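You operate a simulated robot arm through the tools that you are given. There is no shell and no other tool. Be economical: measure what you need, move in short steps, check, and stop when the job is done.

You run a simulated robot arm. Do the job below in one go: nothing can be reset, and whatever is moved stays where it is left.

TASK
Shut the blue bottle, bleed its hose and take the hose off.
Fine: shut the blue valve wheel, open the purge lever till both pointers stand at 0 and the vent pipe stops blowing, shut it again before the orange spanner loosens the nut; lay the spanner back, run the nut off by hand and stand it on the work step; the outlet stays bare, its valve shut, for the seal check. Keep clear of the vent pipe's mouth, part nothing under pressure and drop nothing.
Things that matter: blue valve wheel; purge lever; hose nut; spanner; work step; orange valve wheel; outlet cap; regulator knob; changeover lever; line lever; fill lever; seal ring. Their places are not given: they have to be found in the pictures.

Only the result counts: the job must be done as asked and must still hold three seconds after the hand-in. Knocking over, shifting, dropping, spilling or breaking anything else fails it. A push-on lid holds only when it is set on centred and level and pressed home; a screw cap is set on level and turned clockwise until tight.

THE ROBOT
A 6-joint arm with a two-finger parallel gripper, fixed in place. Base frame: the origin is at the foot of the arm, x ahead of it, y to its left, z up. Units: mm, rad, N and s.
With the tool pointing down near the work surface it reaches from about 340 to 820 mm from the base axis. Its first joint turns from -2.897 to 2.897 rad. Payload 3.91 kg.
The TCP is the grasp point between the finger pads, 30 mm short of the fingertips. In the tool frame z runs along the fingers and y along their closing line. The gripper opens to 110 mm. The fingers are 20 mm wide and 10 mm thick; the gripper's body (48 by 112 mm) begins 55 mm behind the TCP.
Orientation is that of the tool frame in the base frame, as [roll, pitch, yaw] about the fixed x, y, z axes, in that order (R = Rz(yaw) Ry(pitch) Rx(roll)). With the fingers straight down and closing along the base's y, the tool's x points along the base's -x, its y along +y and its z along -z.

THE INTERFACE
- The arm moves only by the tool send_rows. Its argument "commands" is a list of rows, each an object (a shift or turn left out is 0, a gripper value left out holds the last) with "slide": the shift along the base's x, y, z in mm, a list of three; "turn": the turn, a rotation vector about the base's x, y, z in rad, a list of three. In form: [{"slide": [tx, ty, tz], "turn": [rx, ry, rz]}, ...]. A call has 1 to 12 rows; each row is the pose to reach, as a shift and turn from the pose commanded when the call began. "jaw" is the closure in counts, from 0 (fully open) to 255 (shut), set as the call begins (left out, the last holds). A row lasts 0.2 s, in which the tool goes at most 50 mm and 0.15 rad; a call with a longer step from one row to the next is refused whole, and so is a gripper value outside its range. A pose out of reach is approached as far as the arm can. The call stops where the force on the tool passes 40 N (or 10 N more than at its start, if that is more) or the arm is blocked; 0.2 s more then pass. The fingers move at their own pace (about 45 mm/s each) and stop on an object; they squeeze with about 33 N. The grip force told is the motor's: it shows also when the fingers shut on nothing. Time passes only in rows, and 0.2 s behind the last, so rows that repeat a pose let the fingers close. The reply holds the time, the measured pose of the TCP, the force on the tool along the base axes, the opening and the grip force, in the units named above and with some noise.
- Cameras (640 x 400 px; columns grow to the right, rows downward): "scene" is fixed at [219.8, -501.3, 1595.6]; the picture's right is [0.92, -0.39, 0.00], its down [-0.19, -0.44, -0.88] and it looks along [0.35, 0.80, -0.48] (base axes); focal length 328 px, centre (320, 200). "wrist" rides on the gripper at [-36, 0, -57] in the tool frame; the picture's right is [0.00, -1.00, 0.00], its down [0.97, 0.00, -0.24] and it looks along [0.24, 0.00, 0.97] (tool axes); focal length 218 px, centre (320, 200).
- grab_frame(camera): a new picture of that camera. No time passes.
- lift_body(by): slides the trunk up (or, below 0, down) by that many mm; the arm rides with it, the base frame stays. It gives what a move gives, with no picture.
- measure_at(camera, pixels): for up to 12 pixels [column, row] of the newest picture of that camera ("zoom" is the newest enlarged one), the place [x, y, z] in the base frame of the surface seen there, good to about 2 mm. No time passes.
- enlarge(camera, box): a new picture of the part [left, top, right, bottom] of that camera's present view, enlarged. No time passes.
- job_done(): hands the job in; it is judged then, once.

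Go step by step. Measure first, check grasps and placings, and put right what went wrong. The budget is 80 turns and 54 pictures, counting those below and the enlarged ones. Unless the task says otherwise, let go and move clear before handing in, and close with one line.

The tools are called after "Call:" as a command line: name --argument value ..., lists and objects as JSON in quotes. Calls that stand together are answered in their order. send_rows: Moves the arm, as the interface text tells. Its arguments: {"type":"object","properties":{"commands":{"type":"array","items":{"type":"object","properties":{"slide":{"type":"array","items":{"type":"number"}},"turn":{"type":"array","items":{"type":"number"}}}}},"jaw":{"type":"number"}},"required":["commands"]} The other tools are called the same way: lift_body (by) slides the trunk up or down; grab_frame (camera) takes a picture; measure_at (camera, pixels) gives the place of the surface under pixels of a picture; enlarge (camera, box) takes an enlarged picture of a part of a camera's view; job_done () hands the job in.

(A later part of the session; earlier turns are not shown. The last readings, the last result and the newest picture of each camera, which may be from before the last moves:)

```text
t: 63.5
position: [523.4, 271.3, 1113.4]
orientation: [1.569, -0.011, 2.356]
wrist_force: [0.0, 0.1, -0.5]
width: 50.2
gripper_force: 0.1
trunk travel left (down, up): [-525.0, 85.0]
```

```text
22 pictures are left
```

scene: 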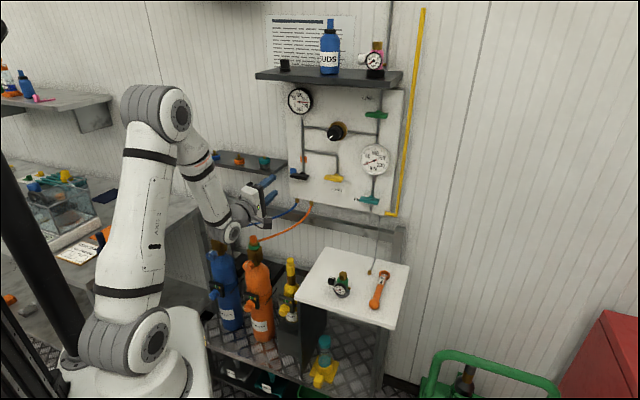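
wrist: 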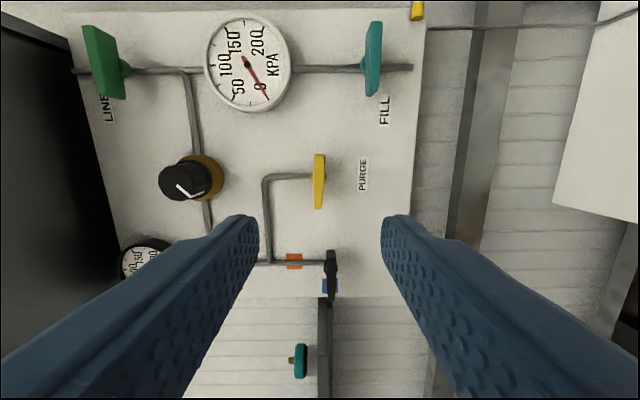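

The lever looks as at the start and KPA reads 0. Next the spanner: I'll tilt the tool down and lower the trunk to look at the step from above.

Call:
send_rows --commands '[{"turn": [-0.1, 0.1, 0]}, {"turn": [-0.2, 0.2, 0]}, {"turn": [-0.3, 0.3, 0]}, {"turn": [-0.4, 0.4, 0]}, {"turn": [-0.5, 0.5, 0]}, {"turn": [-0.6, 0.6, 0]}, {"turn": [-0.7, 0.7, 0]}, {"turn": [-0.8, 0.8, 0]}, {"turn": [-0.9, 0.9, 0]}, {"turn": [-1.0, 1.0, 0]}, {"turn": [-1.1, 1.1, 0]}, {"turn": [-1.111, 1.111, 0]}]'

Call:
lift_body --by -150

Call:
send_rows --commands '[{"slide": [40, -20, 0]}, {"slide": [80, -40, 0]}, {"slide": [120, -60, 0]}, {"slide": [150, -80, 0]}, {"slide": [150, -80, 0], "turn": [0, 0, -0.14]}, {"slide": [150, -80, 0], "turn": [0, 0, -0.28]}, {"slide": [150, -80, 0], "turn": [0, 0, -0.42]}, {"slide": [150, -80, 0], "turn": [0, 0, -0.56]}]'

Call:
grab_frame --camera "wrist"

```text
t: 66.1
position: [525.2, 273.2, 1113.6]
orientation: [-3.139, 0.0, 2.342]
wrist_force: [-0.2, 0.7, 0.1]
width: 50.0
gripper_force: 0.1
trunk travel left (down, up): [-525.0, 85.0]
```

```text
t: 67.9
position: [523.5, 272.4, 963.2]
orientation: [-3.141, -0.001, 2.345]
wrist_force: [0.2, -1.0, -0.5]
width: 49.9
gripper_force: 0.0
trunk travel left (down, up): [-375.0, 235.0]
```

```text
t: 69.7
position: [673.5, 192.6, 963.9]
orientation: [-3.141, 0.001, 1.781]
wrist_force: [-0.6, -1.1, 0.3]
width: 50.2
gripper_force: 0.1
trunk travel left (down, up): [-375.0, 235.0]
```

```text
21 pictures are left
```

wrist: 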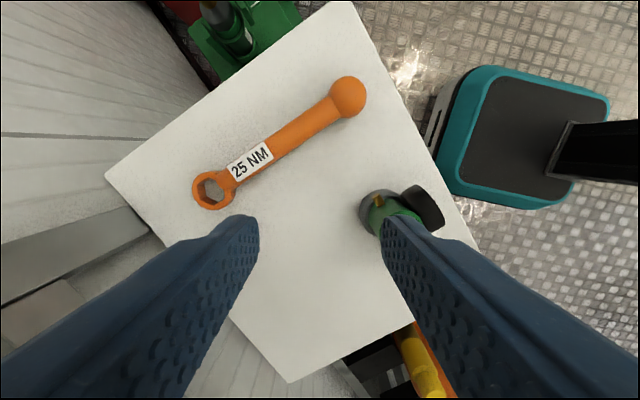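

Call:
measure_at --camera "wrist" --pixels '[[213, 190], [200, 202], [228, 178], [208, 174], [225, 203], [251, 161], [290, 137], [320, 116], [348, 97], [333, 107], [213, 196], [262, 135]]'

Call:
enlarge --camera "wrist" --box '[180, 60, 380, 220]'

```text
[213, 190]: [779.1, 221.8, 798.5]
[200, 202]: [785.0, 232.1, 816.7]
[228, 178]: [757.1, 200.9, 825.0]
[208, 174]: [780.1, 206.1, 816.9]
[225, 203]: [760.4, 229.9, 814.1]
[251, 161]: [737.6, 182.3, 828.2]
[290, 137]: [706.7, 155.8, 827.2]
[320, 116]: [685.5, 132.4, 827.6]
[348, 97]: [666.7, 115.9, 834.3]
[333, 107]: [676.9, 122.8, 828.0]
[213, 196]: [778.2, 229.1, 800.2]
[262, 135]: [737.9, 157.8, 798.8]
```

```text
2.50 times, centred on (280, 140) of wrist
```

zoom: 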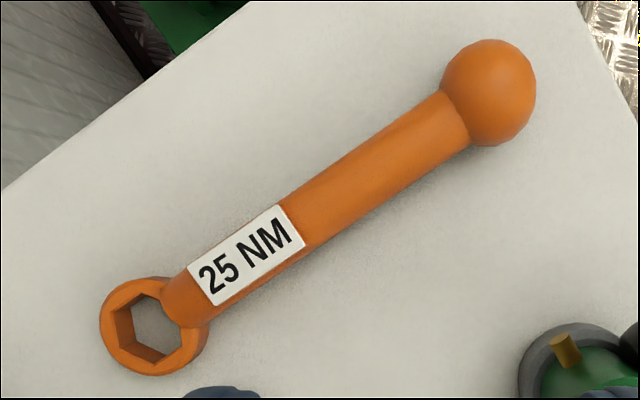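

The spanner lies along 45°: ring centre ≈(771,217.5), ball ≈(666,113), handle centre z≈818, with a hex corner on the handle axis. I'll turn the tool to yaw 225° and set it over the handle at (704,150).

Call:
send_rows --commands '[{"slide": [8, -10, 0], "turn": [0, 0, 0.145]}, {"slide": [15, -20, 0], "turn": [0, 0, 0.29]}, {"slide": [22, -30, 0], "turn": [0, 0, 0.435]}, {"slide": [30.3, -42.3, 0], "turn": [0, 0, 0.58]}, {"slide": [30.3, -42.3, 0], "turn": [0, 0, 0.725]}, {"slide": [30.3, -42.3, 0], "turn": [0, 0, 0.87]}, {"slide": [30.3, -42.3, 0], "turn": [0, 0, 1.015]}, {"slide": [30.3, -42.3, 0], "turn": [0, 0, 1.16]}, {"slide": [30.3, -42.3, 0], "turn": [0, 0, 1.305]}, {"slide": [30.3, -42.3, 0], "turn": [0, 0, 1.45]}, {"slide": [30.3, -42.3, 0], "turn": [0, 0, 1.595]}, {"slide": [30.3, -42.3, 0], "turn": [0, 0, 1.74]}]'

Call:
send_rows --commands '[{"slide": [0, 0, -30], "turn": [0, 0, 0.136]}, {"slide": [0, 0, -60], "turn": [0, 0, 0.272]}, {"slide": [0, 0, -90], "turn": [0, 0, 0.405]}, {"slide": [0, 0, -90], "turn": [0, 0, 0.405]}]'

Call:
grab_frame --camera "wrist"

```text
t: 72.3
position: [704.3, 150.5, 963.0]
orientation: [-3.141, 0.0, -2.756]
wrist_force: [0.1, -0.1, 0.1]
width: 50.0
gripper_force: 0.1
trunk travel left (down, up): [-375.0, 235.0]
```

```text
t: 73.3
position: [703.8, 150.4, 872.5]
orientation: [-3.142, 0.0, -2.352]
wrist_force: [0.3, 0.7, 0.4]
width: 50.2
gripper_force: 0.0
trunk travel left (down, up): [-375.0, 235.0]
```

```text
19 pictures are left
```

wrist: 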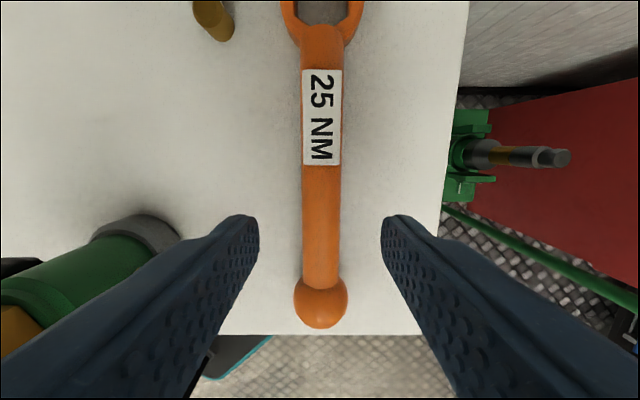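

Handle is centred and straight between the fingers (column 321). I'll go down, grip and lift a little.

Call:
send_rows --commands '[{"slide": [0, 0, -20]}, {"slide": [0, 0, -39.5]}, {"slide": [0, 0, -39.5]}]'

Call:
send_rows --commands '[{"slide": [0, 0, 0]}, {"slide": [0, 0, 0]}, {"slide": [0, 0, 0]}, {"slide": [0, 0, 0]}]' --jaw 255

Call:
send_rows --commands '[{"slide": [0, 0, 10]}, {"slide": [0, 0, 25]}, {"slide": [0, 0, 60]}, {"slide": [0, 0, 100]}, {"slide": [0, 0, 100]}]'

Call:
enlarge --camera "scene" --box '[310, 220, 420, 320]'

```text
t: 74.1
position: [704.2, 149.6, 834.1]
orientation: [-3.14, 0.0, -2.354]
wrist_force: [1.0, -0.1, -0.3]
width: 50.1
gripper_force: 0.0
trunk travel left (down, up): [-375.0, 235.0]
```

```text
t: 75.1
position: [704.3, 150.7, 833.7]
orientation: [-3.141, 0.001, -2.354]
wrist_force: [0.1, -0.7, 0.1]
width: 20.0
gripper_force: 33.3
trunk travel left (down, up): [-375.0, 235.0]
```

```text
t: 76.3
position: [704.7, 150.3, 935.1]
orientation: [3.141, 0.002, -2.355]
wrist_force: [0.6, 0.4, -1.3]
width: 19.9
gripper_force: 33.3
trunk travel left (down, up): [-375.0, 235.0]
```

```text
4.00 times, centred on (365, 270) of scene
```

zoom: 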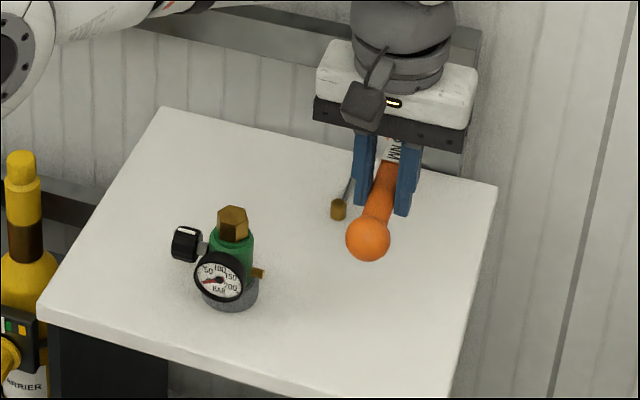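

Spanner is held (20 mm wide). I'll carry it at height around to beside the blue nut, so the wrist camera sees the nut clear of the handle.

Call:
send_rows --commands '[{"slide": [-10, 5, 30]}, {"slide": [-45, 20, 50]}, {"slide": [-85, 45, 55]}, {"slide": [-125, 70, 55]}, {"slide": [-165, 95, 55]}, {"slide": [-205, 120, 55]}, {"slide": [-240, 150, 55]}, {"slide": [-270, 185, 55]}, {"slide": [-300, 220, 55]}]'

Call:
send_rows --commands '[{"slide": [-22, 38, 0]}, {"slide": [-44, 76, 0]}, {"slide": [-66, 114, 0]}, {"slide": [-88, 152, 0]}, {"slide": [-108, 180, 0]}, {"slide": [-108, 180, 0]}]'

Call:
grab_frame --camera "wrist"

```text
t: 78.3
position: [403.5, 370.1, 987.3]
orientation: [3.141, 0.002, -2.356]
wrist_force: [-0.2, -0.8, -0.7]
width: 19.9
gripper_force: 33.0
trunk travel left (down, up): [-375.0, 235.0]
```

```text
t: 79.7
position: [295.4, 550.9, 989.7]
orientation: [-3.141, 0.0, -2.354]
wrist_force: [0.6, -0.2, -0.6]
width: 19.8
gripper_force: 32.9
trunk travel left (down, up): [-375.0, 235.0]
```

```text
17 pictures are left
```

wrist: 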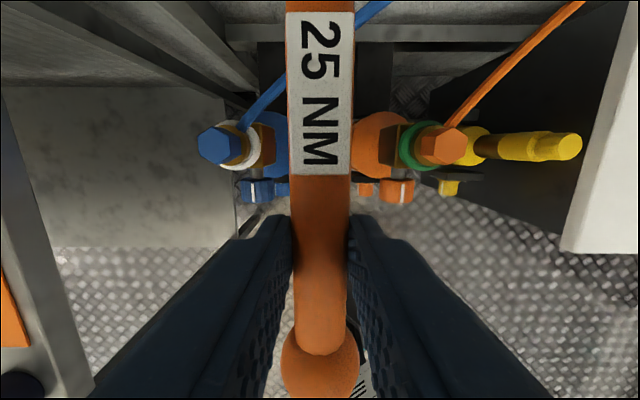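

Call:
enlarge --camera "wrist" --box '[180, 110, 290, 180]'

```text
5.71 times, centred on (235, 145) of wrist
```

zoom: 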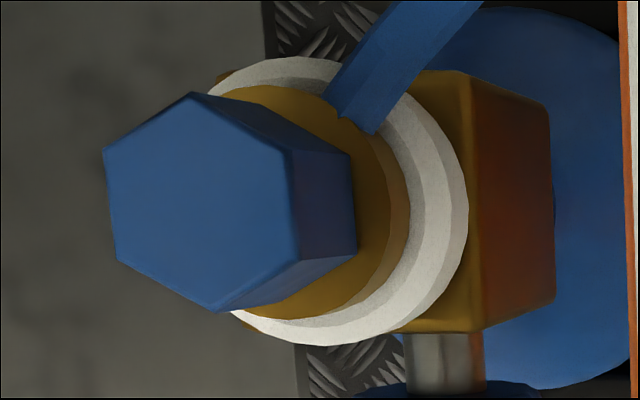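

Call:
measure_at --camera "zoom" --pixels '[[196, 102], [279, 156], [289, 255], [216, 302], [124, 255], [112, 156], [203, 204], [330, 180], [345, 300], [440, 200], [380, 60]]'

```text
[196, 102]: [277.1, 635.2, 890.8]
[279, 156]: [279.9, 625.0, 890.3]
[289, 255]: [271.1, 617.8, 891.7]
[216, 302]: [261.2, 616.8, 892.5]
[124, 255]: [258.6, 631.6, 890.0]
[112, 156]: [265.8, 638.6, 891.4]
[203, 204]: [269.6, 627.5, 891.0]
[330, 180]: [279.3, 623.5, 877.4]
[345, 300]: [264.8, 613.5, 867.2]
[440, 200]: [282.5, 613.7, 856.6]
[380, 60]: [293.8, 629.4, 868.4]
```

Nut centre is (269,627.5), top z 891, with corners at 45°+60k, which matches the spanner held at yaw 225°. I'll hover the ring over the nut and check from the scene camera.

Call:
send_rows --commands '[{"slide": [-31, 3, 0]}, {"slide": [-62, 6, 0]}, {"slide": [-94.1, 8.9, -10]}, {"slide": [-94.1, 8.9, -35]}, {"slide": [-94.1, 8.9, -50]}, {"slide": [-94.1, 8.9, -50]}]'

Call:
enlarge --camera "scene" --box '[190, 190, 260, 260]'

```text
t: 81.1
position: [201.6, 559.3, 939.3]
orientation: [3.141, 0.0, -2.353]
wrist_force: [-0.5, 0.2, -0.9]
width: 19.7
gripper_force: 32.6
trunk travel left (down, up): [-375.0, 235.0]
```

```text
5.71 times, centred on (225, 225) of scene
```

zoom: 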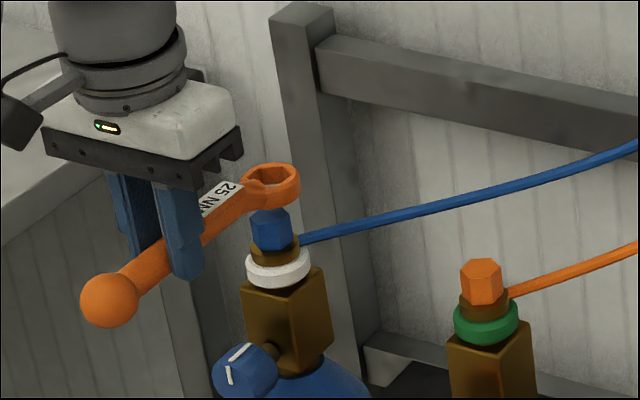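

Call:
measure_at --camera "zoom" --pixels '[[293, 177], [296, 172], [285, 166], [270, 165], [255, 167], [275, 188], [285, 185], [272, 178], [240, 185], [272, 235], [110, 290], [290, 195]]'

```text
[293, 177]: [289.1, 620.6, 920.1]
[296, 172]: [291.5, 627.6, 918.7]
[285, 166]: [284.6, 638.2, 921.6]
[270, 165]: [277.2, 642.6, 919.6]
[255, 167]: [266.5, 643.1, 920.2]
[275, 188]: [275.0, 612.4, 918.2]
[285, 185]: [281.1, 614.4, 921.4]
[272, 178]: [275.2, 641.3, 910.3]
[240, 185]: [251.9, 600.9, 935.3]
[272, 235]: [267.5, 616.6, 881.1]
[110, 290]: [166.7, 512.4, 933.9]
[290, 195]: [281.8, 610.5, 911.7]
```

The ring is over the nut, with its centre reading about (272,628), so I'll shift 1.5 mm back. Then I'll go down gently, watching the force.

Call:
send_rows --commands '[{"slide": [-1.4, -0.9, -4]}, {"slide": [-1.4, -0.9, -9]}, {"slide": [-1.4, -0.9, -13]}, {"slide": [-1.4, -0.9, -15]}, {"slide": [-1.4, -0.9, -17]}, {"slide": [-1.4, -0.9, -19]}, {"slide": [-1.4, -0.9, -21]}]'

Call:
enlarge --camera "scene" --box '[190, 190, 260, 260]'

```text
t: 82.7
position: [200.1, 557.1, 918.7]
orientation: [-3.141, 0.002, -2.355]
wrist_force: [0.1, 0.9, 9.3]
width: 19.9
gripper_force: 33.0
trunk travel left (down, up): [-375.0, 235.0]
```

```text
5.71 times, centred on (225, 225) of scene
```

zoom: 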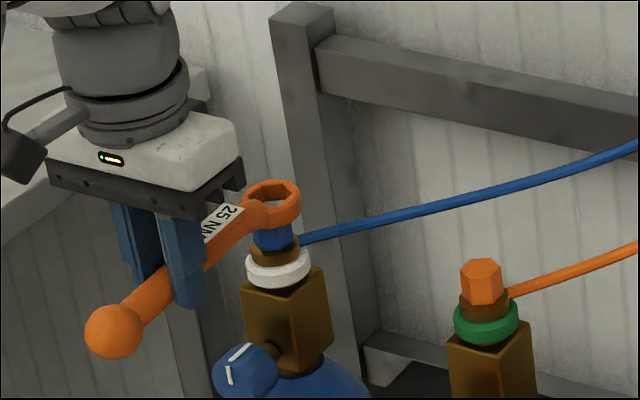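

Force is 9 N up and the ring dropped less than the ball, so it is resting on the nut's top. I'll raise to contact level and look closely at the fit.

Call:
send_rows --commands '[{"slide": [0, 0, 4]}, {"slide": [0, 0, 8.5]}, {"slide": [0, 0, 8.5]}]'

Call:
enlarge --camera "scene" --box '[208, 212, 232, 242]'

```text
t: 83.5
position: [200.1, 558.4, 926.3]
orientation: [-3.141, 0.0, -2.354]
wrist_force: [0.0, -0.9, -0.2]
width: 19.9
gripper_force: 32.8
trunk travel left (down, up): [-375.0, 235.0]
```

```text
13.33 times, centred on (220, 227) of scene
```

zoom: 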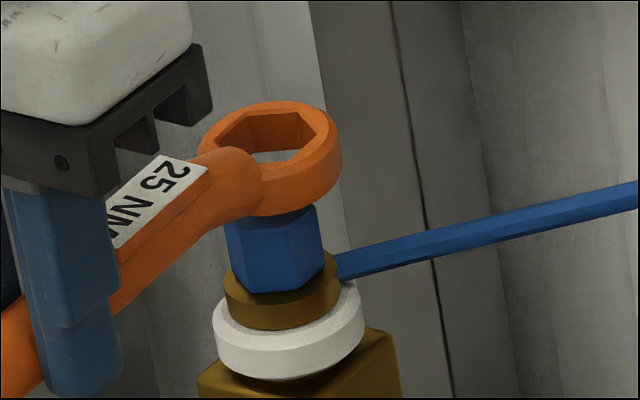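

Call:
measure_at --camera "zoom" --pixels '[[205, 140], [225, 112], [270, 105], [310, 108], [337, 140], [330, 165], [290, 182], [268, 116], [265, 150], [318, 215], [275, 235], [235, 230]]'

```text
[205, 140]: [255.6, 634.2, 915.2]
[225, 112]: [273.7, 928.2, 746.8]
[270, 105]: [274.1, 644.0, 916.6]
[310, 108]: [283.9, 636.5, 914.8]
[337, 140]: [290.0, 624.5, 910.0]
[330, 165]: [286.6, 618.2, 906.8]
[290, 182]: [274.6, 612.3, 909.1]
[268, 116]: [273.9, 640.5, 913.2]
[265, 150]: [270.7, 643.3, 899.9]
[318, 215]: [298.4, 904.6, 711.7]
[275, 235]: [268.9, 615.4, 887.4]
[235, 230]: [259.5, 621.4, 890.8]
```

The ring got tilted up about 5° in the grip and sits about 3 mm too far out, at (272.5,628) against the nut's (269,627.5). I'll raise, tilt the tool to level the ring, shift back and try again.

Call:
send_rows --commands '[{"slide": [0, 0, 7]}, {"slide": [-2.1, 0.6, 7], "turn": [-0.059, 0.059, 0]}, {"slide": [-2.1, 0.6, 4], "turn": [-0.059, 0.059, 0]}, {"slide": [-2.1, 0.6, 1], "turn": [-0.059, 0.059, 0]}, {"slide": [-2.1, 0.6, -1], "turn": [-0.059, 0.059, 0]}, {"slide": [-2.1, 0.6, -3], "turn": [-0.059, 0.059, 0]}]'

Call:
enlarge --camera "scene" --box '[208, 212, 232, 242]'

```text
t: 84.9
position: [197.9, 559.1, 923.6]
orientation: [-3.141, -0.084, -2.356]
wrist_force: [0.2, -0.2, -1.3]
width: 19.8
gripper_force: 33.0
trunk travel left (down, up): [-375.0, 235.0]
```

```text
13.33 times, centred on (220, 227) of scene
```

zoom: 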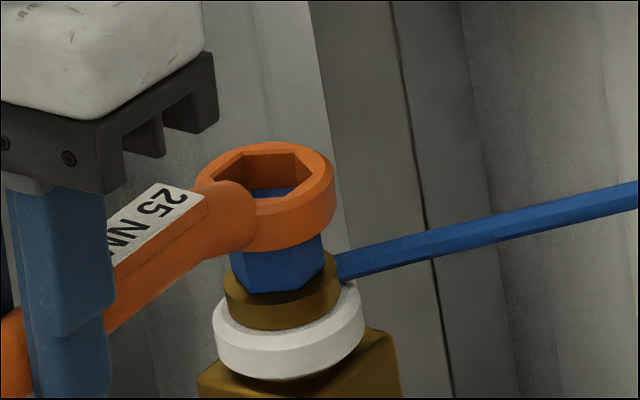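

The blue nut top now shows inside the ring (270,190) with no contact force, so it is going on. I'll lower about 9 mm more.

Call:
send_rows --commands '[{"slide": [0, 0, -2]}, {"slide": [0, 0, -4]}, {"slide": [0, 0, -6]}, {"slide": [0, 0, -8]}, {"slide": [0, 0, -9.5]}]'

```text
t: 86.1
position: [198.9, 558.2, 914.2]
orientation: [3.141, -0.084, -2.354]
wrist_force: [-0.3, -1.8, -1.7]
width: 19.8
gripper_force: 33.2
trunk travel left (down, up): [-375.0, 235.0]
```

The ring is seated with no load. I'll swing counter-clockwise about the nut axis.

Call:
send_rows --commands '[{"slide": [3.5, -3.4, 0], "turn": [0, 0, 0.05]}, {"slide": [7.2, -6.7, 0], "turn": [0, 0, 0.1]}, {"slide": [11, -9.8, 0], "turn": [0, 0, 0.15]}, {"slide": [15.1, -12.6, 0], "turn": [0, 0, 0.2]}, {"slide": [19.3, -15.3, 0], "turn": [0, 0, 0.25]}, {"slide": [23.5, -17.8, 0], "turn": [0, 0, 0.3]}]'

```text
t: 87.5
position: [223.0, 541.2, 914.5]
orientation: [3.14, -0.083, -2.051]
wrist_force: [1.0, -0.7, -1.7]
width: 19.9
gripper_force: 32.8
trunk travel left (down, up): [-375.0, 235.0]
```

Call:
send_rows --commands '[{"slide": [8.9, -4.2, 0], "turn": [0, 0, 0.1]}, {"slide": [18.2, -7.6, 0], "turn": [0, 0, 0.2]}, {"slide": [27.8, -10, 0], "turn": [0, 0, 0.3]}, {"slide": [37.5, -11.4, 0], "turn": [0, 0, 0.4]}, {"slide": [47.4, -11.85, 0], "turn": [0, 0, 0.5]}, {"slide": [57.2, -11.3, 0], "turn": [0, 0, 0.6]}, {"slide": [67, -9.8, 0], "turn": [0, 0, 0.7]}]'

Call:
enlarge --camera "scene" --box '[200, 205, 240, 250]'

```text
t: 89.1
position: [290.2, 531.5, 913.6]
orientation: [3.14, -0.084, -1.353]
wrist_force: [2.3, 4.9, -1.1]
width: 19.7
gripper_force: 33.0
trunk travel left (down, up): [-375.0, 235.0]
```

```text
8.89 times, centred on (220, 228) of scene
```

zoom: 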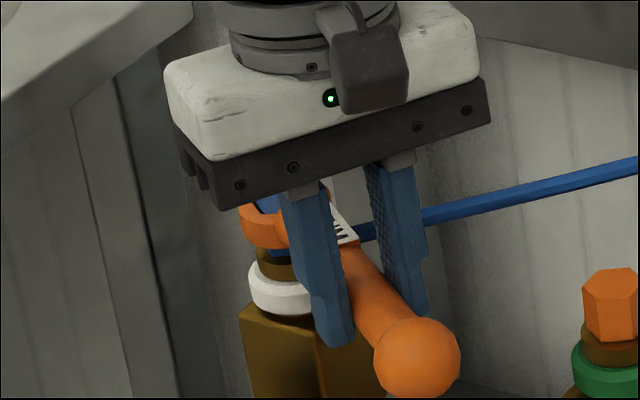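

Ring is on the nut and followed through 1 rad. I'll give a little more, then lift the spanner straight off.

Call:
send_rows --commands '[{"slide": [9.5, 2.5, 0], "turn": [0, 0, 0.1]}, {"slide": [18.8, 5.9, 0], "turn": [0, 0, 0.2]}, {"slide": [18.8, 5.9, 0], "turn": [0, 0, 0.2]}]'

Call:
send_rows --commands '[{"slide": [0, 0, 5]}, {"slide": [0, 0, 12]}, {"slide": [0, 0, 22]}, {"slide": [0, 0, 40]}, {"slide": [0, 0, 70]}]'

Call:
enlarge --camera "scene" --box '[200, 190, 260, 260]'

```text
t: 89.9
position: [308.2, 536.7, 912.8]
orientation: [3.14, -0.083, -1.151]
wrist_force: [0.9, 4.0, -1.5]
width: 19.8
gripper_force: 33.6
trunk travel left (down, up): [-375.0, 235.0]
```

```text
t: 91.1
position: [307.2, 536.7, 983.8]
orientation: [3.14, -0.084, -1.154]
wrist_force: [-0.4, -0.6, -1.1]
width: 19.8
gripper_force: 33.5
trunk travel left (down, up): [-375.0, 235.0]
```

```text
5.71 times, centred on (230, 225) of scene
```

zoom: 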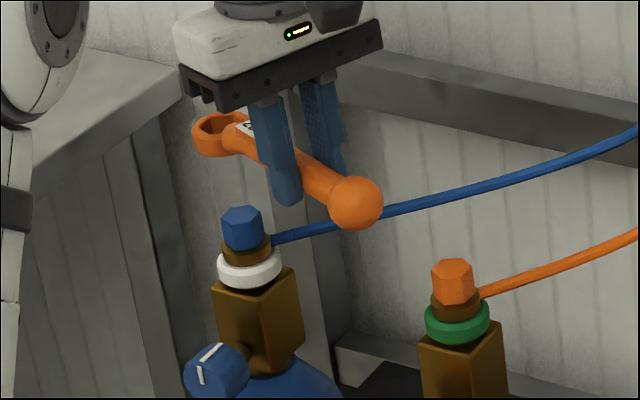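

The spanner is off and the nut still stands. I'll carry the spanner back over its place on the step.

Call:
send_rows --commands '[{"slide": [10, -20, 0], "turn": [0, 0, -0.13]}, {"slide": [20, -40, 0], "turn": [0, 0, -0.26]}, {"slide": [30, -60, 0], "turn": [0, 0, -0.4]}, {"slide": [40, -80, 0], "turn": [0, 0, -0.53]}, {"slide": [52, -100, 0], "turn": [0, 0, -0.66]}, {"slide": [64, -120, 0], "turn": [0, 0, -0.8]}, {"slide": [76, -140, 0], "turn": [0, 0, -0.93]}, {"slide": [88, -155, 0], "turn": [0, 0, -1.07]}, {"slide": [97, -167, 0], "turn": [0, 0, -1.2]}]'

Call:
send_rows --commands '[{"slide": [35, -35, 0]}, {"slide": [65, -70, 0]}, {"slide": [100, -100, 0]}, {"slide": [140, -125, 0]}, {"slide": [180, -150, 0]}, {"slide": [220, -175, 0]}, {"slide": [260, -200, 0]}, {"slide": [300, -219, 0]}, {"slide": [300, -219, -40]}, {"slide": [300, -219, -80]}, {"slide": [300, -219, -110]}, {"slide": [300, -219, -130]}]'

Call:
enlarge --camera "scene" --box '[320, 230, 420, 320]'

```text
t: 93.1
position: [406.9, 369.5, 983.8]
orientation: [3.141, -0.083, -2.356]
wrist_force: [-0.3, 0.0, -1.5]
width: 19.9
gripper_force: 33.0
trunk travel left (down, up): [-375.0, 235.0]
```

```text
t: 95.7
position: [704.5, 150.4, 853.2]
orientation: [3.141, -0.085, -2.354]
wrist_force: [0.0, -0.6, -1.3]
width: 20.1
gripper_force: 32.8
trunk travel left (down, up): [-375.0, 235.0]
```

```text
4.44 times, centred on (370, 275) of scene
```

zoom: 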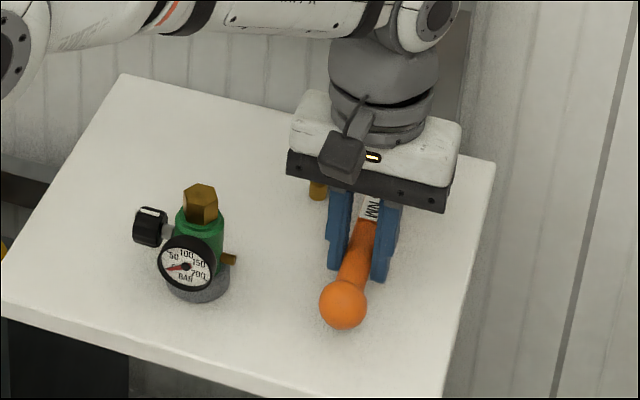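

Call:
send_rows --commands '[{"slide": [0, 0, -8]}, {"slide": [0, 0, -13]}, {"slide": [0, 0, -16]}, {"slide": [0, 0, -17]}, {"slide": [0, 0, -18]}, {"slide": [0, 0, -19]}]'

```text
t: 97.1
position: [707.5, 150.8, 837.0]
orientation: [3.141, -0.083, -2.353]
wrist_force: [1.3, 0.7, 5.7]
width: 20.0
gripper_force: 33.1
trunk travel left (down, up): [-375.0, 235.0]
```

Contact at z 837 with 6 N up, so it is lying on the step. I'll release and rise.

Call:
send_rows --commands '[{"slide": [0, 0, 1]}, {"slide": [0, 0, 1]}, {"slide": [0, 0, 1]}, {"slide": [0, 0, 20]}, {"slide": [0, 0, 60]}, {"slide": [0, 0, 100]}, {"slide": [0, 0, 145], "turn": [0.03, -0.03, 0]}, {"slide": [0, 0, 145], "turn": [0.059, -0.059, 0]}]' --jaw 139

Call:
grab_frame --camera "wrist"

```text
t: 98.9
position: [705.2, 150.9, 980.2]
orientation: [-3.141, 0.0, -2.355]
wrist_force: [-0.3, 0.6, -0.3]
width: 50.0
gripper_force: 0.1
trunk travel left (down, up): [-375.0, 235.0]
```

```text
8 pictures are left
```

wrist: 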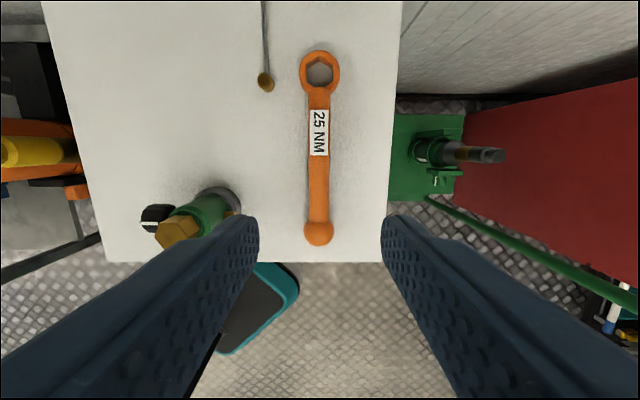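

The spanner lies flat and straight back in its place. I'll measure free step room for the nut (around pixels (130,100)–(200,130)), then travel to the nut turning to yaw 114°, so the pads meet its flats.

Call:
measure_at --camera "wrist" --pixels '[[60, 20], [100, 150], [150, 80], [180, 120], [265, 82], [222, 200], [160, 215], [310, 70], [120, 100], [104, 255], [318, 232], [150, 130]]'

Call:
send_rows --commands '[{"slide": [-35, 15, 7]}, {"slide": [-75, 40, 7], "turn": [0, 0, -0.12]}, {"slide": [-115, 65, 7], "turn": [0, 0, -0.25]}, {"slide": [-155, 90, 7], "turn": [0, 0, -0.38]}, {"slide": [-190, 115, 7], "turn": [0, 0, -0.51]}, {"slide": [-225, 140, 7], "turn": [0, 0, -0.64]}, {"slide": [-255, 170, 7], "turn": [0, 0, -0.77]}, {"slide": [-280, 200, 7], "turn": [0, 0, -0.9]}, {"slide": [-300, 230, 7], "turn": [0, 0, -1.04]}, {"slide": [-320, 265, 7], "turn": [0, 0, -1.18]}, {"slide": [-340, 300, 7], "turn": [0, 0, -1.32]}]'

Call:
send_rows --commands '[{"slide": [-20, 35, 0], "turn": [0, 0, -0.12]}, {"slide": [-40, 70, 0], "turn": [0, 0, -0.25]}, {"slide": [-60, 105, -5], "turn": [0, 0, -0.38]}, {"slide": [-80, 140, -10], "turn": [0, 0, -0.5]}, {"slide": [-96.2, 176.6, -20], "turn": [0, 0, -0.62]}, {"slide": [-96.2, 176.6, -20], "turn": [0, 0, -0.62]}]'

Call:
enlarge --camera "wrist" --box '[240, 80, 400, 260]'

```text
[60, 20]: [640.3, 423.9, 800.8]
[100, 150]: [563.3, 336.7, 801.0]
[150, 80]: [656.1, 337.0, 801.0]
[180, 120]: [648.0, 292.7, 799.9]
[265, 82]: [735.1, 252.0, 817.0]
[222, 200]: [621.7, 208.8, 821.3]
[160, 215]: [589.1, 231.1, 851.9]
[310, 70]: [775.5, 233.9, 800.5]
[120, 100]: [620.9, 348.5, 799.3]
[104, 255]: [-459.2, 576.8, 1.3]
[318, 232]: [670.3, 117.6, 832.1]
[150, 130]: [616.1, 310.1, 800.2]
```

```text
t: 101.3
position: [364.9, 451.5, 987.4]
orientation: [3.141, 0.0, 2.608]
wrist_force: [0.6, -0.9, -0.3]
width: 50.0
gripper_force: 0.2
trunk travel left (down, up): [-375.0, 235.0]
```

```text
t: 102.7
position: [268.7, 629.1, 968.7]
orientation: [3.142, 0.001, 1.987]
wrist_force: [0.3, -0.5, 0.0]
width: 49.9
gripper_force: 0.1
trunk travel left (down, up): [-375.0, 235.0]
```

```text
2.22 times, centred on (320, 170) of wrist
```

zoom: 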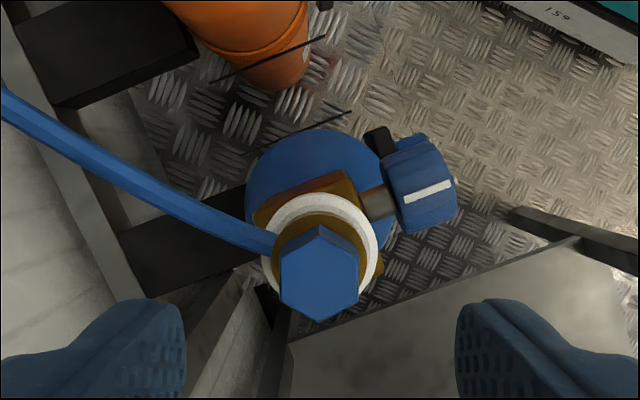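

Call:
measure_at --camera "zoom" --pixels '[[319, 280], [283, 255], [355, 255], [283, 300], [355, 300], [319, 316], [330, 232], [235, 235], [200, 215]]'

```text
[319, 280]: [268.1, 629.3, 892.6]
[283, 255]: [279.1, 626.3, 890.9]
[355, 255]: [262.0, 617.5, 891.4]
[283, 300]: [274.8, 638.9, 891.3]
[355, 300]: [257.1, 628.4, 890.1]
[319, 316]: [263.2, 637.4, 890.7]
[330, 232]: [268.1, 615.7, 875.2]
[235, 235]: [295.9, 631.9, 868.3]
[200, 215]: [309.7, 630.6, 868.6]
```

The flats face the fingers and the centre is ≈(268.2,628). I'll go down to z 904, grip and turn counter-clockwise.

Call:
send_rows --commands '[{"slide": [-0.4, -0.8, -30]}, {"slide": [-0.4, -0.8, -55]}, {"slide": [-0.4, -0.8, -64.7]}, {"slide": [-0.4, -0.8, -64.7]}]'

Call:
send_rows --commands '[{"slide": [0, 0, 0]}, {"slide": [0, 0, 0]}, {"slide": [0, 0, 0]}, {"slide": [0, 0, 0]}]' --jaw 255

Call:
send_rows --commands '[{"turn": [0, 0, 0.14]}, {"turn": [0, 0, 0.28]}, {"turn": [0, 0, 0.42]}, {"turn": [0, 0, 0.56]}, {"turn": [0, 0, 0.7]}, {"turn": [0, 0, 0.84]}, {"turn": [0, 0, 0.98]}, {"turn": [0, 0, 1.12]}, {"turn": [0, 0, 1.26]}, {"turn": [0, 0, 1.4]}, {"turn": [0, 0, 1.54]}, {"turn": [0, 0, 1.68]}]'

```text
t: 103.7
position: [268.9, 627.1, 901.5]
orientation: [3.142, 0.0, 1.99]
wrist_force: [-0.8, -0.4, 0.4]
width: 50.0
gripper_force: 0.0
trunk travel left (down, up): [-375.0, 235.0]
```

```text
t: 104.7
position: [270.2, 626.4, 902.6]
orientation: [3.139, -0.001, 1.989]
wrist_force: [8.2, 5.6, 1.8]
width: 22.3
gripper_force: 33.3
trunk travel left (down, up): [-375.0, 235.0]
```

```text
t: 107.3
position: [268.9, 629.5, 901.6]
orientation: [3.139, -0.001, -2.611]
wrist_force: [7.0, 25.1, 10.5]
width: 22.2
gripper_force: 33.1
trunk travel left (down, up): [-375.0, 235.0]
```

The nut turns. The side force shows its axis is about 2 mm toward +y, so I'll shift the centre, allow some rise and continue.

Call:
send_rows --commands '[{"slide": [0.4, 1.2, 0.7]}, {"slide": [0.6, 2, 1.2]}, {"slide": [0.6, 2, 1.2], "turn": [0, 0, 0.14]}, {"slide": [0.6, 2, 1.3], "turn": [0, 0, 0.28]}, {"slide": [0.6, 2, 1.4], "turn": [0, 0, 0.42]}, {"slide": [0.6, 2, 1.5], "turn": [0, 0, 0.56]}, {"slide": [0.6, 2, 1.6], "turn": [0, 0, 0.7]}, {"slide": [0.6, 2, 1.7], "turn": [0, 0, 0.84]}, {"slide": [0.6, 2, 1.8], "turn": [0, 0, 0.98]}, {"slide": [0.6, 2, 1.9], "turn": [0, 0, 1.12]}, {"slide": [0.6, 2, 2], "turn": [0, 0, 1.26]}, {"slide": [0.6, 2, 2], "turn": [0, 0, 1.4]}]'

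```text
t: 109.9
position: [270.0, 630.2, 902.5]
orientation: [3.14, -0.003, -1.211]
wrist_force: [-4.8, -10.9, -19.1]
width: 22.6
gripper_force: 32.8
trunk travel left (down, up): [-375.0, 235.0]
```

Call:
send_rows --commands '[{"slide": [-0.2, -0.8, -0.8], "turn": [0, 0, 0.05]}, {"slide": [-0.2, -0.8, -0.8], "turn": [0, 0, 0.19]}, {"slide": [-0.2, -0.8, -0.7], "turn": [0, 0, 0.33]}, {"slide": [-0.2, -0.8, -0.6], "turn": [0, 0, 0.47]}, {"slide": [-0.2, -0.8, -0.5], "turn": [0, 0, 0.61]}, {"slide": [-0.2, -0.8, -0.4], "turn": [0, 0, 0.75]}, {"slide": [-0.2, -0.8, -0.3], "turn": [0, 0, 0.89]}, {"slide": [-0.2, -0.8, -0.2], "turn": [0, 0, 1.03]}, {"slide": [-0.2, -0.8, -0.2], "turn": [0, 0, 1.17]}, {"slide": [-0.2, -0.8, -0.1], "turn": [0, 0, 1.31]}]'

Call:
enlarge --camera "scene" --box '[200, 205, 240, 250]'

```text
t: 112.1
position: [270.0, 630.1, 905.5]
orientation: [-3.141, -0.001, 0.098]
wrist_force: [-0.8, 6.0, -2.5]
width: 22.5
gripper_force: 33.2
trunk travel left (down, up): [-375.0, 235.0]
```

```text
8.89 times, centred on (220, 228) of scene
```

zoom: 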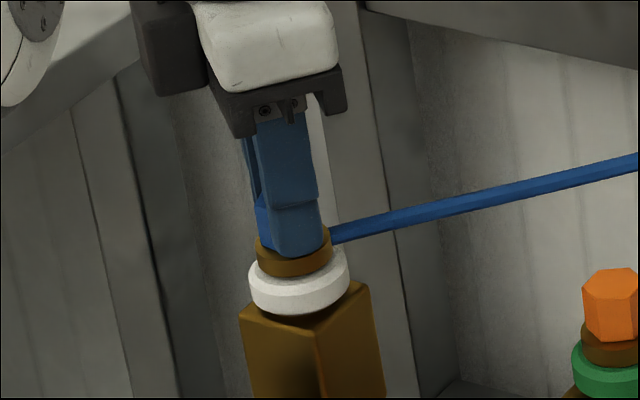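

Height rose to 905.5 with almost no load. I'll test gently whether the nut is already free with a 2 mm lift.

Call:
send_rows --commands '[{"slide": [0, 0, 1]}, {"slide": [0, 0, 2]}, {"slide": [0, 0, 2]}]'

```text
t: 112.9
position: [268.5, 628.0, 904.9]
orientation: [3.136, 0.001, 0.096]
wrist_force: [-0.6, 7.1, -12.4]
width: 22.5
gripper_force: 33.0
trunk travel left (down, up): [-375.0, 235.0]
```

It is still threaded (−12 N). I'll open, rise 25 mm, turn back 240° (flats line up again) and come down.

Call:
send_rows --commands '[{"slide": [0, 0, -1]}, {"slide": [0, 0, -1]}, {"slide": [0, 0, -1]}, {"slide": [0, 0, 12]}, {"slide": [0, 0, 24], "turn": [0, 0, -0.1]}, {"slide": [0, 0, 24], "turn": [0, 0, -0.245]}, {"slide": [0, 0, 24], "turn": [0, 0, -0.39]}, {"slide": [0, 0, 24], "turn": [0, 0, -0.535]}, {"slide": [0, 0, 24], "turn": [0, 0, -0.68]}, {"slide": [0, 0, 24], "turn": [0, 0, -0.825]}, {"slide": [0, 0, 24], "turn": [0, 0, -0.97]}, {"slide": [0, 0, 24], "turn": [0, 0, -1.115]}]' --jaw 139

Call:
send_rows --commands '[{"turn": [0, 0, -0.145]}, {"turn": [0, 0, -0.29]}, {"turn": [0, 0, -0.435]}, {"turn": [0, 0, -0.58]}, {"turn": [0, 0, -0.725]}, {"turn": [0, 0, -0.87]}, {"turn": [0, 0, -1.015]}, {"turn": [0, 0, -1.16]}, {"turn": [0, 0, -1.305]}, {"turn": [0, 0, -1.45]}, {"turn": [0, 0, -1.595]}, {"turn": [0, 0, -1.74]}]'

Call:
send_rows --commands '[{"turn": [0, 0, -0.145]}, {"turn": [0, 0, -0.29]}, {"turn": [0, 0, -0.435]}, {"turn": [0, 0, -0.58]}, {"turn": [0, 0, -0.725]}, {"turn": [0, 0, -0.87]}, {"turn": [0, 0, -1.015]}, {"turn": [0, 0, -1.16]}, {"turn": [0, 0, -1.3]}, {"turn": [0, 0, -1.334]}]'

Call:
enlarge --camera "wrist" --box '[240, 100, 400, 260]'

```text
t: 115.5
position: [268.4, 627.5, 929.8]
orientation: [-3.142, 0.0, -1.021]
wrist_force: [-0.9, 0.2, -0.4]
width: 49.9
gripper_force: 0.1
trunk travel left (down, up): [-375.0, 235.0]
```

```text
t: 118.1
position: [268.8, 628.3, 929.3]
orientation: [3.14, -0.002, -2.762]
wrist_force: [0.6, -0.6, 0.3]
width: 50.0
gripper_force: 0.1
trunk travel left (down, up): [-375.0, 235.0]
```

```text
t: 120.3
position: [269.1, 627.4, 930.1]
orientation: [-3.14, 0.0, 2.188]
wrist_force: [-0.2, -0.6, 0.6]
width: 49.9
gripper_force: 0.1
trunk travel left (down, up): [-375.0, 235.0]
```

```text
2.50 times, centred on (320, 180) of wrist
```

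zoom: 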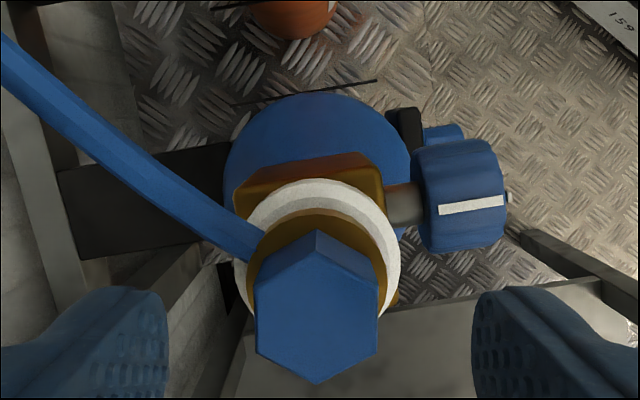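

Call:
measure_at --camera "zoom" --pixels '[[317, 322], [262, 290], [372, 290], [262, 350], [372, 350], [317, 260], [280, 222], [265, 260]]'

```text
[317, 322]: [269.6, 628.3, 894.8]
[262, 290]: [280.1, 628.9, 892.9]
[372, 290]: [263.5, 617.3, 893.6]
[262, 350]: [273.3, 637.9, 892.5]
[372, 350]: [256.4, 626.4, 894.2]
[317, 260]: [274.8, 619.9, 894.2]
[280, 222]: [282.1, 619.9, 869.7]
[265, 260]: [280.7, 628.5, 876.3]
```

The nut top rose to about 893.7 (≈3 mm per turn), so it is unscrewing. I'll grip again and turn another 240° with matching rise.

Call:
send_rows --commands '[{"slide": [-0.4, 0.5, -12]}, {"slide": [-0.4, 0.5, -24]}, {"slide": [-0.4, 0.5, -24]}]'

Call:
send_rows --commands '[{"slide": [0, 0, 0]}, {"slide": [0, 0, 0]}, {"slide": [0, 0, 0]}, {"slide": [0, 0, 0], "turn": [0, 0, 0.05]}, {"slide": [0, 0, 0.1], "turn": [0, 0, 0.19]}, {"slide": [0, 0, 0.2], "turn": [0, 0, 0.33]}, {"slide": [0, 0, 0.2], "turn": [0, 0, 0.47]}, {"slide": [0, 0, 0.3], "turn": [0, 0, 0.61]}, {"slide": [0, 0, 0.3], "turn": [0, 0, 0.75]}, {"slide": [0, 0, 0.4], "turn": [0, 0, 0.89]}, {"slide": [0, 0, 0.5], "turn": [0, 0, 1.03]}, {"slide": [0, 0, 0.6], "turn": [0, 0, 1.17]}]' --jaw 255

Call:
send_rows --commands '[{"slide": [0, 0, 0.1], "turn": [0, 0, 0.14]}, {"slide": [0, 0, 0.1], "turn": [0, 0, 0.28]}, {"slide": [0, 0, 0.2], "turn": [0, 0, 0.42]}, {"slide": [0, 0, 0.3], "turn": [0, 0, 0.56]}, {"slide": [0, 0, 0.3], "turn": [0, 0, 0.7]}, {"slide": [0, 0, 0.4], "turn": [0, 0, 0.84]}, {"slide": [0, 0, 0.5], "turn": [0, 0, 0.98]}, {"slide": [0, 0, 0.5], "turn": [0, 0, 1.12]}, {"slide": [0, 0, 0.6], "turn": [0, 0, 1.26]}, {"slide": [0, 0, 0.7], "turn": [0, 0, 1.4]}]'

Call:
send_rows --commands '[{"slide": [0, 0, 0.1], "turn": [0, 0, 0.14]}, {"slide": [0, 0, 0.1], "turn": [0, 0, 0.28]}, {"slide": [0, 0, 0.2], "turn": [0, 0, 0.42]}, {"slide": [0, 0, 0.3], "turn": [0, 0, 0.56]}, {"slide": [0, 0, 0.3], "turn": [0, 0, 0.7]}, {"slide": [0, 0, 0.4], "turn": [0, 0, 0.84]}, {"slide": [0, 0, 0.5], "turn": [0, 0, 0.98]}, {"slide": [0, 0, 0.5], "turn": [0, 0, 1.12]}, {"slide": [0, 0, 0.6], "turn": [0, 0, 1.26]}, {"slide": [0, 0, 0.7], "turn": [0, 0, 1.4]}]'

```text
t: 121.1
position: [268.6, 628.3, 905.5]
orientation: [3.141, 0.0, 2.188]
wrist_force: [0.1, -0.8, 0.1]
width: 50.0
gripper_force: 0.1
trunk travel left (down, up): [-375.0, 235.0]
```

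```text
t: 123.7
position: [269.8, 628.6, 906.2]
orientation: [3.14, -0.001, -2.92]
wrist_force: [8.4, 10.4, 1.0]
width: 22.4
gripper_force: 33.0
trunk travel left (down, up): [-375.0, 235.0]
```

```text
t: 125.9
position: [268.6, 629.8, 907.4]
orientation: [3.14, 0.0, -1.519]
wrist_force: [6.3, 12.3, 0.1]
width: 22.3
gripper_force: 33.4
trunk travel left (down, up): [-375.0, 235.0]
```

```text
t: 128.1
position: [268.0, 629.7, 907.9]
orientation: [3.14, -0.001, -0.118]
wrist_force: [2.5, 9.9, 1.4]
width: 22.4
gripper_force: 32.6
trunk travel left (down, up): [-375.0, 235.0]
```

It follows cleanly, about 1.5 turns so far. I'll test the lift again.

Call:
send_rows --commands '[{"slide": [0, 0, 1], "turn": [0, 0, 0.1]}, {"slide": [0, 0, 2.5], "turn": [0, 0, 0.2]}, {"slide": [0, 0, 2.5], "turn": [0, 0, 0.2]}]'

```text
t: 128.9
position: [268.3, 629.7, 907.4]
orientation: [3.136, 0.002, 0.078]
wrist_force: [-0.7, 4.4, -18.4]
width: 22.3
gripper_force: 33.0
trunk travel left (down, up): [-375.0, 235.0]
```

Still threaded. I'll do another 240° cycle.

Call:
send_rows --commands '[{"slide": [0, 0, -2]}, {"slide": [0, 0, -2]}, {"slide": [0, 0, -2]}, {"slide": [0, 0, 10]}, {"slide": [0, 0, 23], "turn": [0, 0, -0.1]}, {"slide": [0, 0, 23], "turn": [0, 0, -0.245]}, {"slide": [0, 0, 23], "turn": [0, 0, -0.39]}, {"slide": [0, 0, 23], "turn": [0, 0, -0.535]}, {"slide": [0, 0, 23], "turn": [0, 0, -0.68]}, {"slide": [0, 0, 23], "turn": [0, 0, -0.825]}, {"slide": [0, 0, 23], "turn": [0, 0, -0.97]}, {"slide": [0, 0, 23], "turn": [0, 0, -1.115]}]' --jaw 139

Call:
send_rows --commands '[{"turn": [0, 0, -0.145]}, {"turn": [0, 0, -0.29]}, {"turn": [0, 0, -0.435]}, {"turn": [0, 0, -0.58]}, {"turn": [0, 0, -0.725]}, {"turn": [0, 0, -0.87]}, {"turn": [0, 0, -1.015]}, {"turn": [0, 0, -1.16]}, {"turn": [0, 0, -1.305]}, {"turn": [0, 0, -1.45]}, {"turn": [0, 0, -1.595]}, {"turn": [0, 0, -1.74]}]'

Call:
send_rows --commands '[{"turn": [0, 0, -0.145]}, {"turn": [0, 0, -0.29]}, {"turn": [0, 0, -0.435]}, {"turn": [0, 0, -0.58]}, {"turn": [0, 0, -0.725]}, {"turn": [0, 0, -0.87]}, {"turn": [0, 0, -1.015]}, {"turn": [0, 0, -1.16]}, {"turn": [0, 0, -1.3]}, {"turn": [0, 0, -1.334]}]'

```text
t: 131.5
position: [268.0, 628.4, 933.8]
orientation: [-3.141, 0.0, -1.04]
wrist_force: [0.0, -0.5, -0.2]
width: 50.0
gripper_force: 0.1
trunk travel left (down, up): [-375.0, 235.0]
```

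```text
t: 134.1
position: [267.4, 629.7, 934.1]
orientation: [3.14, 0.0, -2.78]
wrist_force: [0.0, 0.2, -0.1]
width: 50.2
gripper_force: 0.1
trunk travel left (down, up): [-375.0, 235.0]
```

```text
t: 136.3
position: [268.2, 629.2, 933.7]
orientation: [-3.141, 0.001, 2.171]
wrist_force: [0.1, -0.8, -0.1]
width: 49.8
gripper_force: 0.0
trunk travel left (down, up): [-375.0, 235.0]
```

Call:
send_rows --commands '[{"slide": [0.2, -0.7, -12]}, {"slide": [0.2, -0.7, -25.3]}, {"slide": [0.2, -0.7, -25.3]}]'

Call:
send_rows --commands '[{"slide": [0, 0, 0]}, {"slide": [0, 0, 0]}, {"slide": [0, 0, 0]}, {"slide": [0, 0, 0], "turn": [0, 0, 0.05]}, {"slide": [0, 0, 0.1], "turn": [0, 0, 0.19]}, {"slide": [0, 0, 0.2], "turn": [0, 0, 0.33]}, {"slide": [0, 0, 0.2], "turn": [0, 0, 0.47]}, {"slide": [0, 0, 0.3], "turn": [0, 0, 0.61]}, {"slide": [0, 0, 0.3], "turn": [0, 0, 0.75]}, {"slide": [0, 0, 0.4], "turn": [0, 0, 0.89]}, {"slide": [0, 0, 0.5], "turn": [0, 0, 1.03]}, {"slide": [0, 0, 0.6], "turn": [0, 0, 1.17]}]' --jaw 255

Call:
send_rows --commands '[{"slide": [0, 0, 0.1], "turn": [0, 0, 0.14]}, {"slide": [0, 0, 0.1], "turn": [0, 0, 0.28]}, {"slide": [0, 0, 0.2], "turn": [0, 0, 0.42]}, {"slide": [0, 0, 0.3], "turn": [0, 0, 0.56]}, {"slide": [0, 0, 0.3], "turn": [0, 0, 0.7]}, {"slide": [0, 0, 0.4], "turn": [0, 0, 0.84]}, {"slide": [0, 0, 0.5], "turn": [0, 0, 0.98]}, {"slide": [0, 0, 0.5], "turn": [0, 0, 1.12]}, {"slide": [0, 0, 0.6], "turn": [0, 0, 1.26]}, {"slide": [0, 0, 0.7], "turn": [0, 0, 1.4]}]'

Call:
send_rows --commands '[{"slide": [0, 0, 0.1], "turn": [0, 0, 0.14]}, {"slide": [0, 0, 0.1], "turn": [0, 0, 0.28]}, {"slide": [0, 0, 0.2], "turn": [0, 0, 0.42]}, {"slide": [0, 0, 0.3], "turn": [0, 0, 0.56]}, {"slide": [0, 0, 0.3], "turn": [0, 0, 0.7]}, {"slide": [0, 0, 0.4], "turn": [0, 0, 0.84]}, {"slide": [0, 0, 0.5], "turn": [0, 0, 0.98]}, {"slide": [0, 0, 0.5], "turn": [0, 0, 1.12]}, {"slide": [0, 0, 0.6], "turn": [0, 0, 1.26]}, {"slide": [0, 0, 0.7], "turn": [0, 0, 1.4]}]'

Call:
send_rows --commands '[{"slide": [0, 0, 1], "turn": [0, 0, 0.1]}, {"slide": [0, 0, 2.5], "turn": [0, 0, 0.2]}, {"slide": [0, 0, 2.5], "turn": [0, 0, 0.2]}]'

```text
t: 137.1
position: [268.3, 628.6, 908.1]
orientation: [3.141, 0.0, 2.172]
wrist_force: [0.1, 0.0, -0.6]
width: 50.0
gripper_force: 0.0
trunk travel left (down, up): [-375.0, 235.0]
```

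```text
t: 139.7
position: [269.9, 628.2, 908.9]
orientation: [3.14, -0.001, -2.938]
wrist_force: [13.2, 19.0, 7.3]
width: 22.6
gripper_force: 33.3
trunk travel left (down, up): [-375.0, 235.0]
```

```text
t: 141.9
position: [268.6, 626.4, 907.3]
orientation: [3.139, -0.004, -1.541]
wrist_force: [3.6, 6.7, 0.6]
width: 22.9
gripper_force: 32.3
trunk travel left (down, up): [-375.0, 235.0]
```

```text
t: 144.1
position: [269.6, 628.8, 911.1]
orientation: [-3.141, 0.002, -0.139]
wrist_force: [7.2, 0.5, -1.2]
width: 24.8
gripper_force: 33.0
trunk travel left (down, up): [-375.0, 235.0]
```

```text
t: 144.9
position: [268.8, 628.4, 912.1]
orientation: [3.14, 0.0, 0.061]
wrist_force: [11.0, 3.2, -4.5]
width: 25.3
gripper_force: 32.9
trunk travel left (down, up): [-375.0, 235.0]
```

Opening grew to 25.3 mm and it rose to 912 with little force, so the nut either came free or twisted in the grip. I'll look.

Call:
enlarge --camera "scene" --box '[200, 205, 240, 250]'

```text
8.89 times, centred on (220, 228) of scene
```

zoom: 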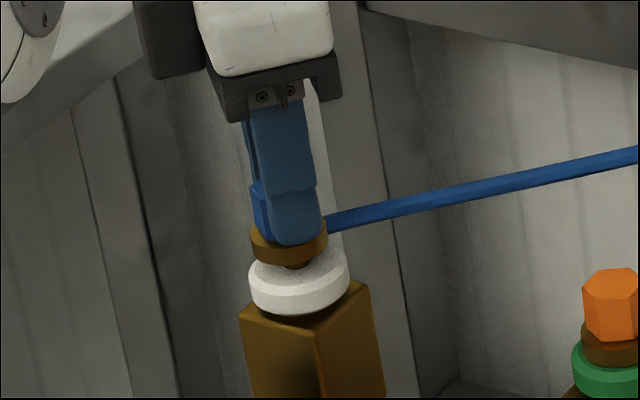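

The collar has come up off the white seal ring with the spigot showing at (298,262): it's off the thread. I'll lift slowly, watching the force.

Call:
send_rows --commands '[{"slide": [0, 0, 2]}, {"slide": [0, 0, 4]}, {"slide": [0, 0, 7]}, {"slide": [0, 0, 11]}, {"slide": [0, 0, 16]}, {"slide": [0, 0, 22]}]'

```text
t: 146.3
position: [268.0, 628.1, 935.3]
orientation: [3.141, -0.001, 0.059]
wrist_force: [0.1, 0.5, -1.3]
width: 24.6
gripper_force: 33.4
trunk travel left (down, up): [-375.0, 235.0]
```

Call:
enlarge --camera "scene" --box '[200, 200, 240, 245]'

```text
8.89 times, centred on (220, 222) of scene
```

zoom: 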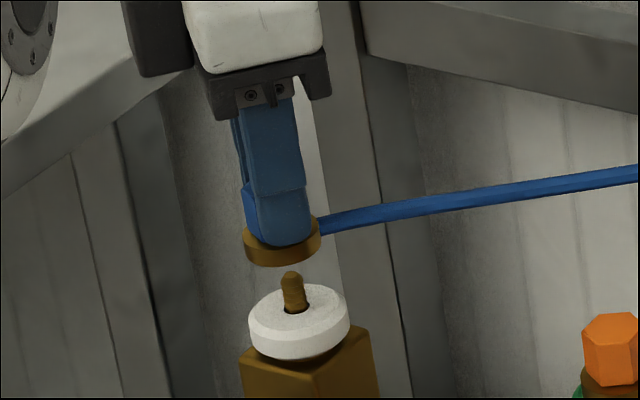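

The outlet is bare with its spigot showing and the nut is in hand. I'll measure how far its bottom sits below the TCP.

Call:
measure_at --camera "zoom" --pixels '[[250, 250], [280, 260], [312, 250], [262, 215], [316, 220], [335, 220], [298, 295], [265, 335], [330, 335], [293, 275], [480, 203], [630, 175]]'

```text
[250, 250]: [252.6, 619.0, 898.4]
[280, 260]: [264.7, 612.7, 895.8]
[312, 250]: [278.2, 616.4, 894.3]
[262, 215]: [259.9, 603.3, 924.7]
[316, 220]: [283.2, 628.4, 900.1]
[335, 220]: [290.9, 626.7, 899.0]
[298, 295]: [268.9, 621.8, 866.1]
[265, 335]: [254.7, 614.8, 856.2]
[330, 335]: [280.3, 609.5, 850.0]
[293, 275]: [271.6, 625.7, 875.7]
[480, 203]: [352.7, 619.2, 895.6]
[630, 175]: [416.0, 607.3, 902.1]
```

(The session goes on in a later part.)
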